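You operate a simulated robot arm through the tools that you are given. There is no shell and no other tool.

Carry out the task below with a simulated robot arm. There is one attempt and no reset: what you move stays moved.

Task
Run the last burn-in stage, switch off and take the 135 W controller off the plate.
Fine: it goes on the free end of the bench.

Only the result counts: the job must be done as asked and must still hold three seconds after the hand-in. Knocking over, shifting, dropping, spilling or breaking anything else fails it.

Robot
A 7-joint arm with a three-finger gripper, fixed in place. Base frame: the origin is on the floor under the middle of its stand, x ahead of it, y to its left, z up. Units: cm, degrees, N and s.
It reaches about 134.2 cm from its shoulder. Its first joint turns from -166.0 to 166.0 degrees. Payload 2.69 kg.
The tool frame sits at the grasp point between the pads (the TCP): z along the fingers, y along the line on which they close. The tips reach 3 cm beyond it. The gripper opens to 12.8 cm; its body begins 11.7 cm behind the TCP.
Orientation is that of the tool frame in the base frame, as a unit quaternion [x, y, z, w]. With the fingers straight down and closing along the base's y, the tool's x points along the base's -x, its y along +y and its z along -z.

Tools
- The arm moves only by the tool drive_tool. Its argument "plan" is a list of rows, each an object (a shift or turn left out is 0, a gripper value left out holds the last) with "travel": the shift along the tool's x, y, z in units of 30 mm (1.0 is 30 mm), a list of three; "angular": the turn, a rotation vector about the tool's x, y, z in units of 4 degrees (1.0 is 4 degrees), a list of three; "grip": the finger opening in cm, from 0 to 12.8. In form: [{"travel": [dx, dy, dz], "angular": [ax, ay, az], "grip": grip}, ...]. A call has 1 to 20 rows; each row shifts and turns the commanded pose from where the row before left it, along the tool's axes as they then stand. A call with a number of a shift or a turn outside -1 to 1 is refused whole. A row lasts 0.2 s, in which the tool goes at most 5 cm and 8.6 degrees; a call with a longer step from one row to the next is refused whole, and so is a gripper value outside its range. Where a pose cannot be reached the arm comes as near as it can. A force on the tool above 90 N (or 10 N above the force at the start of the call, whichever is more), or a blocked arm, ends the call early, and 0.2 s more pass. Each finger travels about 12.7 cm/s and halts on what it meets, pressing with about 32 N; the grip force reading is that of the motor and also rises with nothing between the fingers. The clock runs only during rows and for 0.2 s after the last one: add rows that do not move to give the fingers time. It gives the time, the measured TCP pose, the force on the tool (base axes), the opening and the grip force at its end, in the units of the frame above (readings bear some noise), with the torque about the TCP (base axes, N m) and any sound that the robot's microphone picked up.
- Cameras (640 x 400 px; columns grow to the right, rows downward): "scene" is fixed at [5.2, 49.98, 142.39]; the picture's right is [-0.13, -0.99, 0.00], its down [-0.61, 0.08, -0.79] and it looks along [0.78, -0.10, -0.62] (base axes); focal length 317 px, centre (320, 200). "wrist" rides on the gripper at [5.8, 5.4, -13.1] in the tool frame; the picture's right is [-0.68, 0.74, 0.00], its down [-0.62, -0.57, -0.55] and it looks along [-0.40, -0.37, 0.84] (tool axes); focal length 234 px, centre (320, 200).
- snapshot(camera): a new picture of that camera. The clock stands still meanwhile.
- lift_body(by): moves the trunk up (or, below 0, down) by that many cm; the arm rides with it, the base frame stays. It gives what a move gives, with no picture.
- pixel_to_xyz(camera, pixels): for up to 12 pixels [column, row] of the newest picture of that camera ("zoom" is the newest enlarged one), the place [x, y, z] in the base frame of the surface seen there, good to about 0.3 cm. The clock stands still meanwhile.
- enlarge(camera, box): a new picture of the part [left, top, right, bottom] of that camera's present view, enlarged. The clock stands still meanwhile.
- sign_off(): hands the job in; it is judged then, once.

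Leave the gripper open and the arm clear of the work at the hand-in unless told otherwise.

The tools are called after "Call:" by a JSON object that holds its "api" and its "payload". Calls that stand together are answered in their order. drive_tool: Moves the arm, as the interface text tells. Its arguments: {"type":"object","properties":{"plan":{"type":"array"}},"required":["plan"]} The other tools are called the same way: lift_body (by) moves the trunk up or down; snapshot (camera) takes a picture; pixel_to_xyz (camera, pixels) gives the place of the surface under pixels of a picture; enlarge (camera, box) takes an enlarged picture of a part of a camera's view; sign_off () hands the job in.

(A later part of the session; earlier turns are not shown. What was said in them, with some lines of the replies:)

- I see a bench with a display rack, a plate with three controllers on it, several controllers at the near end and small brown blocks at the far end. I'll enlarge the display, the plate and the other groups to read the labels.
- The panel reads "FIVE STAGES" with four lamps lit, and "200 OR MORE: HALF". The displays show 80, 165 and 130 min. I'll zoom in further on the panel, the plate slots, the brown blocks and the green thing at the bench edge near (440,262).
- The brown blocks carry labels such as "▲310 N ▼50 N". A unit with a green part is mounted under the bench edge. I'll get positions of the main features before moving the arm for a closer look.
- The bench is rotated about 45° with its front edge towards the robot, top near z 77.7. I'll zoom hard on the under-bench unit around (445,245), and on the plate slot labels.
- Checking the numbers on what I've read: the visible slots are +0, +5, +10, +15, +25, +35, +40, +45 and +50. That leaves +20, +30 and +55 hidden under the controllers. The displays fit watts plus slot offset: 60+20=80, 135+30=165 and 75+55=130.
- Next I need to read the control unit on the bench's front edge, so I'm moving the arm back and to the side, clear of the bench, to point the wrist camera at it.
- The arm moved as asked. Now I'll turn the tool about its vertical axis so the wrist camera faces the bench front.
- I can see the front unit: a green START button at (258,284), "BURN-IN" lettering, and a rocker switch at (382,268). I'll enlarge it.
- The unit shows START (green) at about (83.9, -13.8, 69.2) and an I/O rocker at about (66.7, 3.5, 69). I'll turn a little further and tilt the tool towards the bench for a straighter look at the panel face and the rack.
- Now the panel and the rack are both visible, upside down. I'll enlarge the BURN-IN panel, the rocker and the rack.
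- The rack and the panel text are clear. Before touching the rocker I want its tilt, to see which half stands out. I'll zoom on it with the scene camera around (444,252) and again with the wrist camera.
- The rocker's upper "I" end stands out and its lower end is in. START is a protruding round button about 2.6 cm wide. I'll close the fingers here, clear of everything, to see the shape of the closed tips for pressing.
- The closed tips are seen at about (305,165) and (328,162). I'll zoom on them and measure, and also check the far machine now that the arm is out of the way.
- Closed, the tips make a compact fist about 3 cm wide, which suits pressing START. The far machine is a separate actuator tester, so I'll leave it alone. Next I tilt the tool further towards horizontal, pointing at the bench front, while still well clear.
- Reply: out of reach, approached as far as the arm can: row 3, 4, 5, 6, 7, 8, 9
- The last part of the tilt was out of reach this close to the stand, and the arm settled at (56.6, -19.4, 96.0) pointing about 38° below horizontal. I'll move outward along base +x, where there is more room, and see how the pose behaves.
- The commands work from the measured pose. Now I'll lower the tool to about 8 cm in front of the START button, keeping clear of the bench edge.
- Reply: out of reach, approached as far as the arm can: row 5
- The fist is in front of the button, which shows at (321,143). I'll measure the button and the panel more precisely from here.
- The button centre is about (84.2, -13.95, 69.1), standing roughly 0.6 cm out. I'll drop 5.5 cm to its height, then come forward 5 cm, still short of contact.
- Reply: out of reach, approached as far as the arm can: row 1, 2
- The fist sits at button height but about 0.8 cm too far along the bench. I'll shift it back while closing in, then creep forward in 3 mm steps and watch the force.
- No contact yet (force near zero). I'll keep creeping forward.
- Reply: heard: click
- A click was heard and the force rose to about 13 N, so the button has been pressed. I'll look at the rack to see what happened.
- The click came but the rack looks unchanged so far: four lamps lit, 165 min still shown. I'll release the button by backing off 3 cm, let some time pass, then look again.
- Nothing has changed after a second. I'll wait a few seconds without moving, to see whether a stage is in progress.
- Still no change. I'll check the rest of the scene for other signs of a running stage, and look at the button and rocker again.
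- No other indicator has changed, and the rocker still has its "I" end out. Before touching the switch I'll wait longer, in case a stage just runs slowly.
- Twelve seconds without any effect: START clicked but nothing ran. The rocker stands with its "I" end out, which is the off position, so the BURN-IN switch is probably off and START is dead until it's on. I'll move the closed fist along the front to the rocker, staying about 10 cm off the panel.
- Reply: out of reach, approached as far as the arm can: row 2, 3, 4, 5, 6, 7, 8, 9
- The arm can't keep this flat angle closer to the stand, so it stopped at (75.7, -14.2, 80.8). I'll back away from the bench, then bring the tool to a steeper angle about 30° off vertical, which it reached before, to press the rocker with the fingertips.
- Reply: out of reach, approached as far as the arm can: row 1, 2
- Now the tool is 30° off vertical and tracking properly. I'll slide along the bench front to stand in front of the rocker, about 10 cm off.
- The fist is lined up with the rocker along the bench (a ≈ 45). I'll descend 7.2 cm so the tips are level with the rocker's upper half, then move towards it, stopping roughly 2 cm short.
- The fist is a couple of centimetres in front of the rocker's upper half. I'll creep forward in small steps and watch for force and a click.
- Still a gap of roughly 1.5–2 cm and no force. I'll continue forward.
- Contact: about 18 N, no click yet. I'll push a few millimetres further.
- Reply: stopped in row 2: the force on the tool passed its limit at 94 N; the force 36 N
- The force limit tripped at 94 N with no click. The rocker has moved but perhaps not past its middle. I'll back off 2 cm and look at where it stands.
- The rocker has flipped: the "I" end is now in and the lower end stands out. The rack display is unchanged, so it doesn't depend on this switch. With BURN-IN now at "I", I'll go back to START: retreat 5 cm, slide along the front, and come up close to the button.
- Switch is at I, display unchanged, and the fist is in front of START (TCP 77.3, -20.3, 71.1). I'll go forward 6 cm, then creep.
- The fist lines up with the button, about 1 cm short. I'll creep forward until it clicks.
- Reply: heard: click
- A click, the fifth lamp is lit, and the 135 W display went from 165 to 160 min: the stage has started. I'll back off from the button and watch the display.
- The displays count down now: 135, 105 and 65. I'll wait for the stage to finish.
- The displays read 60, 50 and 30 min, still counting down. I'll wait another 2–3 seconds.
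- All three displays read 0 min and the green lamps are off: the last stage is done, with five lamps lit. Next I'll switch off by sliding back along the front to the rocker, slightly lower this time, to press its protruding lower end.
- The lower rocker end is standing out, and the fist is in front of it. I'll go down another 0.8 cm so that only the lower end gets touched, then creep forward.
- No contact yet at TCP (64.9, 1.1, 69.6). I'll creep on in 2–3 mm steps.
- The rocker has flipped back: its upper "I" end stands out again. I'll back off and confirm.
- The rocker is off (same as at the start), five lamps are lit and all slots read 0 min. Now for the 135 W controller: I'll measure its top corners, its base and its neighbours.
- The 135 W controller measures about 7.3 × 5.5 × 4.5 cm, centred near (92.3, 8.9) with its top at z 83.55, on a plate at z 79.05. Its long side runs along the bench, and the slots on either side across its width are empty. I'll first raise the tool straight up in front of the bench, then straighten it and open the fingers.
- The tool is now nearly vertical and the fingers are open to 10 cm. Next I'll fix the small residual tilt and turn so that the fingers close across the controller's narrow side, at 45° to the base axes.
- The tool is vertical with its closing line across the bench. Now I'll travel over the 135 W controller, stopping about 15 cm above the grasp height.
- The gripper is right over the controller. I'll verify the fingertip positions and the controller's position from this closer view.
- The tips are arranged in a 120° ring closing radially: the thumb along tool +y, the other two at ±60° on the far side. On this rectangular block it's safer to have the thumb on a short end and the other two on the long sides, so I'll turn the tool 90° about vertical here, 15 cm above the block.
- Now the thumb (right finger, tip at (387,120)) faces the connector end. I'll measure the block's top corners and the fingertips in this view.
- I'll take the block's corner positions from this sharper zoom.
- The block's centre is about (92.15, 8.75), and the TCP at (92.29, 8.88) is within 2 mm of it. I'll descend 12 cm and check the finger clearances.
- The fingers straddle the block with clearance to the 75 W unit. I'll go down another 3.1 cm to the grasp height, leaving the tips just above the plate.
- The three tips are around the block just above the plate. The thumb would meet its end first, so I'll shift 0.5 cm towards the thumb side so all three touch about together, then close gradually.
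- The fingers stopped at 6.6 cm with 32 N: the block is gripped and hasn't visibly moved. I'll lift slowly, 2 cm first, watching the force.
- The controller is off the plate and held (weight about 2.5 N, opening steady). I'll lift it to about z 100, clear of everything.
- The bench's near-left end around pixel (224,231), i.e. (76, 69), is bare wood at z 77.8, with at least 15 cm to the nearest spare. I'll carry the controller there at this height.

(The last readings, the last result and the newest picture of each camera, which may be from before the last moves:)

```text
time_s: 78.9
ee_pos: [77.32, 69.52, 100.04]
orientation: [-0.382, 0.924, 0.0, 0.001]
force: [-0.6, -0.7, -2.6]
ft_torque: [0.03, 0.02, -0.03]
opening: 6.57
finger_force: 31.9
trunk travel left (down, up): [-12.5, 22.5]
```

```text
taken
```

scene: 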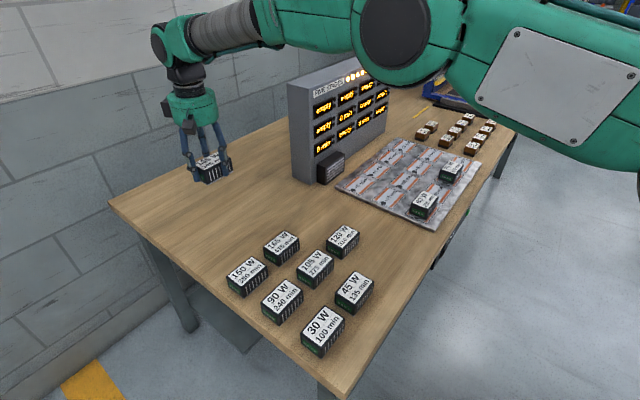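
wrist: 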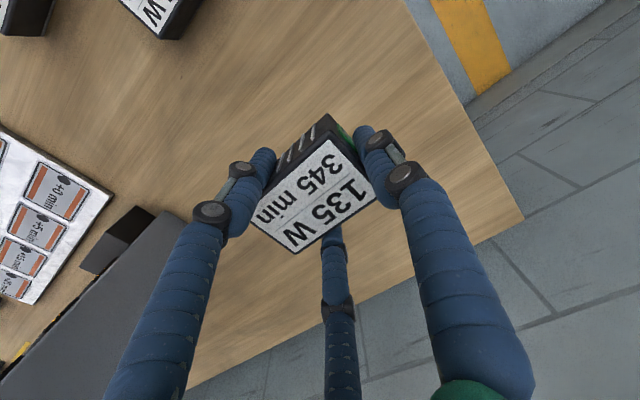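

The controller is above the free end at (77.3, 69.5), with clear bench underneath. I'll lower it to about 1 cm above the top.

Call:
{"api": "drive_tool", "payload": {"plan": [{"travel": [0, 0, 0.5]}, {"travel": [0, 0, 0.9]}, {"travel": [0, 0, 0.95]}, {"travel": [0, 0, 0.95]}, {"travel": [0, 0, 0.95]}, {"travel": [0, 0, 0.8]}, {"travel": [0, 0, 0.4]}, {"travel": [0, 0, 0.2]}]}}

Call:
{"api": "snapshot", "payload": {"camera": "scene"}}

Call:
{"api": "enlarge", "payload": {"camera": "scene", "box": [170, 170, 290, 290]}}

```text
time_s: 80.7
ee_pos: [77.32, 69.2, 82.94]
orientation: [-0.383, 0.924, 0.0, 0.001]
force: [-0.3, 0.0, -2.0]
ft_torque: [0.04, 0.01, -0.01]
opening: 6.6
finger_force: 32.2
trunk travel left (down, up): [-12.5, 22.5]
```

```text
taken
```

scene: 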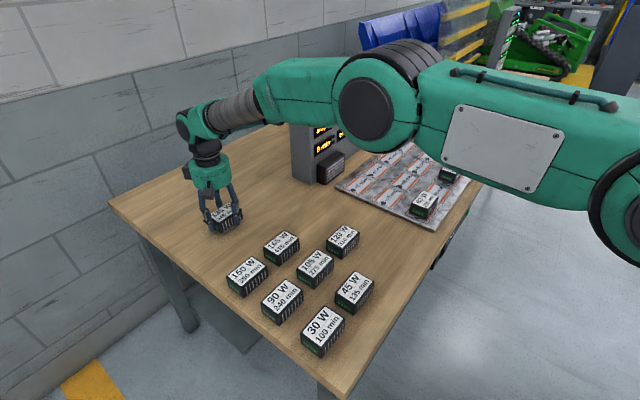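

```text
3.33 times, centred on (230, 230) of scene
```

zoom: 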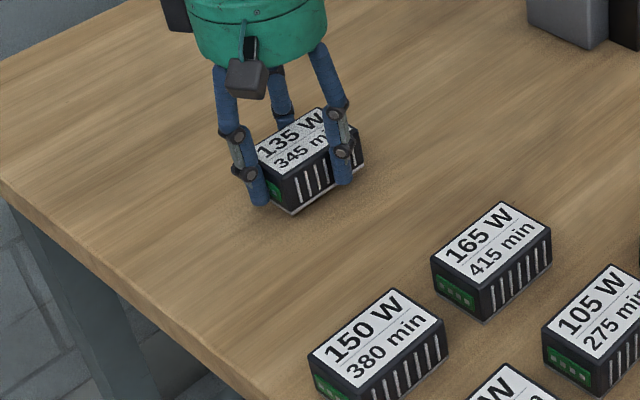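

It's about 1 cm above the bench. I'll set it down in small steps, watching for the weight to come off.

Call:
{"api": "drive_tool", "payload": {"plan": [{"travel": [0, 0, 0.1]}, {"travel": [0, 0, 0.1]}, {"travel": [0, 0, 0.07]}, {"travel": [0, 0, 0.05]}]}}

```text
time_s: 81.7
ee_pos: [77.32, 69.22, 82.08]
orientation: [-0.382, 0.924, 0.0, 0.0]
force: [-0.4, 0.0, -3.0]
ft_torque: [0.01, 0.01, -0.02]
opening: 6.57
finger_force: 31.8
trunk travel left (down, up): [-12.5, 22.5]
```

The force still reads the full weight, so it isn't down yet. I'll continue in 1 mm steps.

Call:
{"api": "drive_tool", "payload": {"plan": [{"travel": [0, 0, 0.035]}, {"travel": [0, 0, 0.035]}, {"travel": [0, 0, 0.035]}]}}

```text
time_s: 82.5
ee_pos: [77.34, 69.38, 81.75]
orientation: [-0.383, 0.924, 0.0, 0.001]
force: [0.2, -2.6, 1.5]
ft_torque: [-0.06, 0.25, 0.11]
opening: 6.54
finger_force: 32.3
trunk travel left (down, up): [-12.5, 22.5]
```

The vertical force has flipped to +1.5 N: it's resting on the bench. I'll open the fingers slowly.

Call:
{"api": "drive_tool", "payload": {"plan": [{"travel": [0, 0, 0.012]}, {"grip": 7}, {"grip": 7.6}, {"grip": 8.4}, {"grip": 9.2}, {"grip": 10}, {"grip": 10.5}, {}]}}

Call:
{"api": "enlarge", "payload": {"camera": "scene", "box": [170, 170, 290, 290]}}

Call:
{"api": "snapshot", "payload": {"camera": "wrist"}}

```text
time_s: 84.3
ee_pos: [77.48, 69.25, 81.66]
orientation: [-0.382, 0.924, 0.0, 0.0]
force: [0.1, 0.0, 0.1]
ft_torque: [0.0, 0.01, 0.03]
opening: 10.49
finger_force: 0.1
trunk travel left (down, up): [-12.5, 22.5]
```

```text
3.33 times, centred on (230, 230) of scene
```

zoom: 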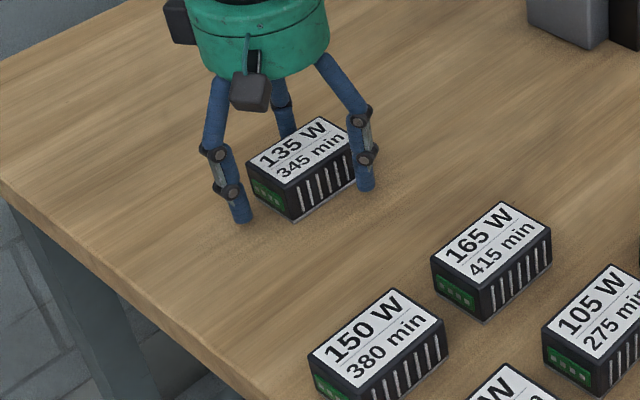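

```text
taken
```

wrist: 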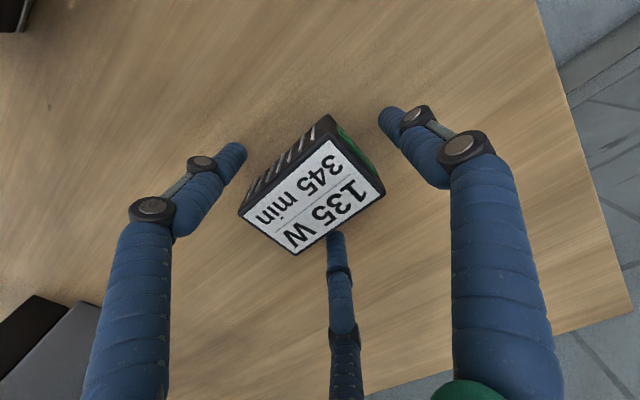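

The controller stands flat and free on the bench, with clear gaps to all three fingers. I'll raise the tool straight up out of the way.

Call:
{"api": "drive_tool", "payload": {"plan": [{"travel": [0, 0, -0.3]}, {"travel": [0, 0, -0.6]}, {"travel": [0, 0, -0.9]}, {"travel": [0, 0, -0.95]}, {"travel": [0, 0, -0.95]}, {"travel": [0, 0, -0.95]}, {"travel": [0, 0, -0.95]}, {"travel": [0, 0, -0.95]}]}}

Call:
{"api": "snapshot", "payload": {"camera": "scene"}}

```text
time_s: 86.1
ee_pos: [77.45, 69.13, 101.33]
orientation: [-0.383, 0.924, 0.0, 0.001]
force: [-0.7, 0.4, 0.4]
ft_torque: [0.0, 0.0, 0.02]
opening: 10.52
finger_force: 0.0
trunk travel left (down, up): [-12.5, 22.5]
```

```text
taken
```

scene: 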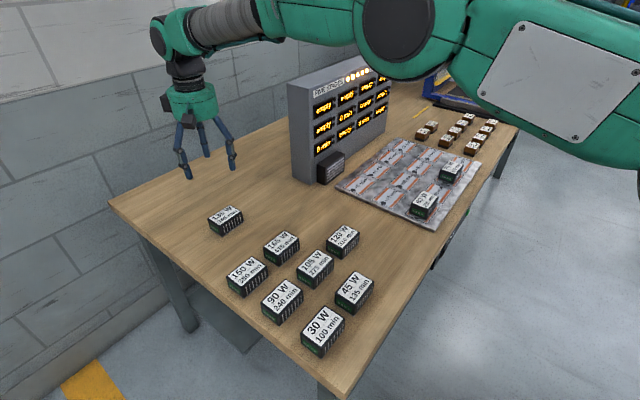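

The 135 W controller stands at the free end and everything else looks in place. I'll move the arm back towards its starting area, clear of the work, and then make a final check.

Call:
{"api": "drive_tool", "payload": {"plan": [{"travel": [0.4, -0.2, -0.2], "grip": 12.8}, {"travel": [0.8, -0.4, -0.2]}, {"travel": [0.9, -0.49, -0.15]}, {"travel": [0.9, -0.49, -0.1]}, {"travel": [0.9, -0.49, -0.1]}, {"travel": [0.9, -0.49, -0.1]}, {"travel": [0.9, -0.49, -0.1]}, {"travel": [0.9, -0.49, -0.1]}, {"travel": [0.9, -0.49, -0.1]}, {"travel": [0.9, -0.49, -0.1]}, {"travel": [0.9, -0.49, -0.1]}, {"travel": [0.9, -0.49, -0.1]}, {"travel": [0.9, -0.49, 0]}, {"travel": [0.9, -0.49, 0]}, {"travel": [0.9, -0.49, 0]}, {"travel": [0.9, -0.49, 0]}, {"travel": [0.9, -0.49, 0]}, {"travel": [0.9, -0.49, 0]}, {"travel": [0.9, -0.49, 0]}, {"travel": [0.5, -0.25, 0]}]}}

Call:
{"api": "snapshot", "payload": {"camera": "scene"}}

```text
time_s: 90.3
ee_pos: [60.63, 13.92, 105.65]
orientation: [-0.383, 0.924, 0.0, 0.0]
force: [-0.1, -0.9, -0.7]
ft_torque: [-0.01, -0.02, -0.01]
opening: 12.78
finger_force: 0.1
trunk travel left (down, up): [-12.5, 22.5]
```

```text
taken
```

scene: 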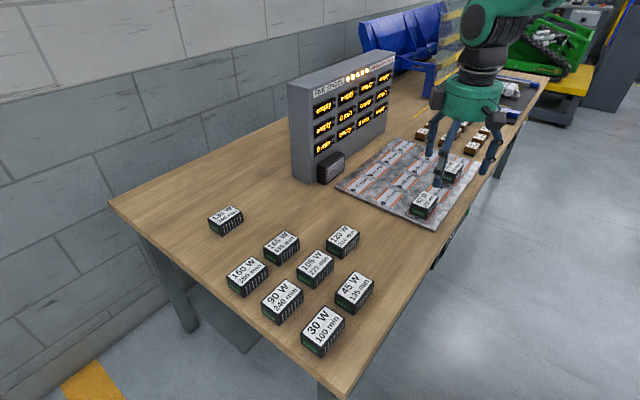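

I'll do the final check on the rack, the rocker, the placed controller and the plate.

Call:
{"api": "enlarge", "payload": {"camera": "scene", "box": [285, 50, 405, 160]}}

Call:
{"api": "enlarge", "payload": {"camera": "scene", "box": [430, 238, 458, 262]}}

Call:
{"api": "enlarge", "payload": {"camera": "scene", "box": [190, 190, 390, 360]}}

Call:
{"api": "enlarge", "payload": {"camera": "scene", "box": [330, 110, 510, 230]}}

```text
3.64 times, centred on (345, 105) of scene
```

zoom: 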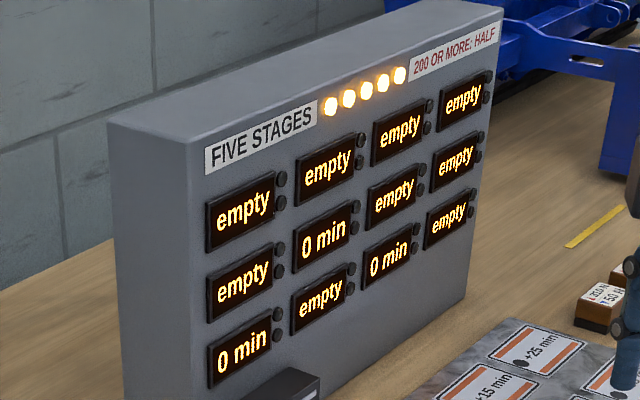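

```text
16.00 times, centred on (444, 250) of scene
```

zoom: 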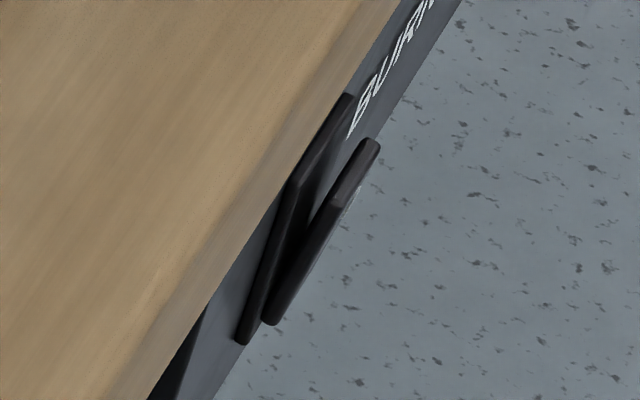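

```text
2.35 times, centred on (290, 275) of scene
```

zoom: 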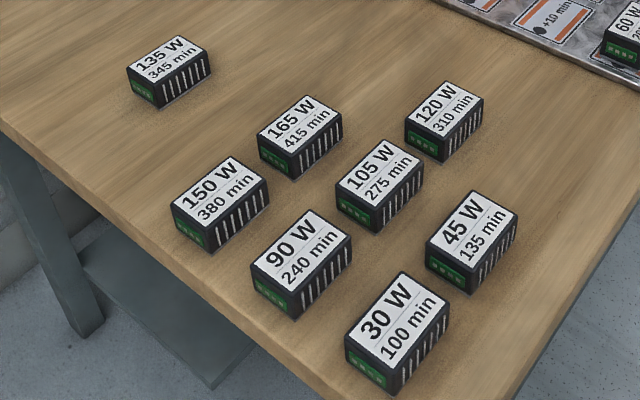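

```text
3.33 times, centred on (420, 170) of scene
```

zoom: 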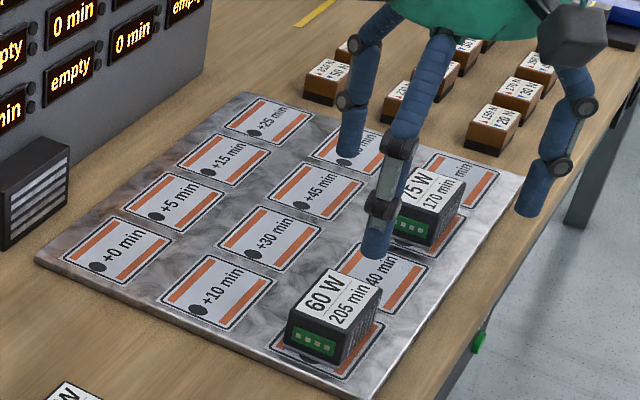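

Everything checks out: five lamps lit, all timers at 0 and the rocker off. The freed slot reads +30 min, and the 135 W controller stands at the free end with the other units unmoved. I'll draw the arm back a little further from the bench before handing in.

Call:
{"api": "drive_tool", "payload": {"plan": [{"travel": [0.6, 0, 0]}, {"travel": [0.9, 0, 0]}, {"travel": [0.9, 0, 0]}, {"travel": [0.9, 0, 0]}, {"travel": [0.5, 0, 0]}, {}]}}

Call:
{"api": "snapshot", "payload": {"camera": "scene"}}

```text
time_s: 91.7
ee_pos: [52.42, 5.5, 105.79]
orientation: [-0.382, 0.924, 0.0, 0.001]
force: [0.1, -0.2, 0.2]
ft_torque: [-0.02, -0.02, 0.03]
opening: 12.82
finger_force: 0.1
trunk travel left (down, up): [-12.5, 22.5]
```

```text
taken
```

scene: 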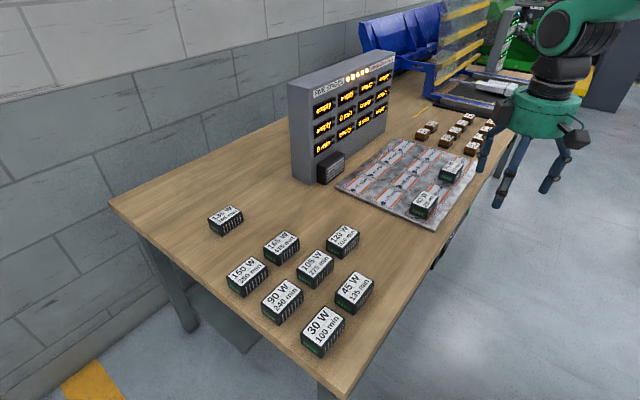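

The arm is clear with the gripper open, and the scene is stable. The job's complete, so I'm handing it in.

Call:
{"api": "sign_off", "payload": {}}

```text
The job is handed in.
```

I ran the last burn-in stage, switched the BURN-IN unit off, and moved the 135 W controller from the plate to the free end of the bench. The job is handed in; I haven't seen a verdict.

- **Last stage:** My first START press did nothing because the BURN-IN switch was off. I switched it on and pressed START again. The fifth lamp lit, the three timers counted down to 0 min, and the green lamps stayed on until the count finished.
- **Switching on:** Pressing the rocker briefly went past the 90 N force limit (94 N). It had flipped properly, and I saw no damage.
- **Switch off:** I pressed the rocker back to off before touching the controller, and a final look showed it still off.
- **Controller:** The 135 W unit stands flat on the bare end of the bench, to the left of the rack and about 20 cm from the nearest spare controller. I took that as the free end because the tester takes up the other end.
- **Everything else:** The 60 W and 75 W controllers, the spares and the brown blocks looked unmoved in the last pictures. The arm is clear and the gripper is open.
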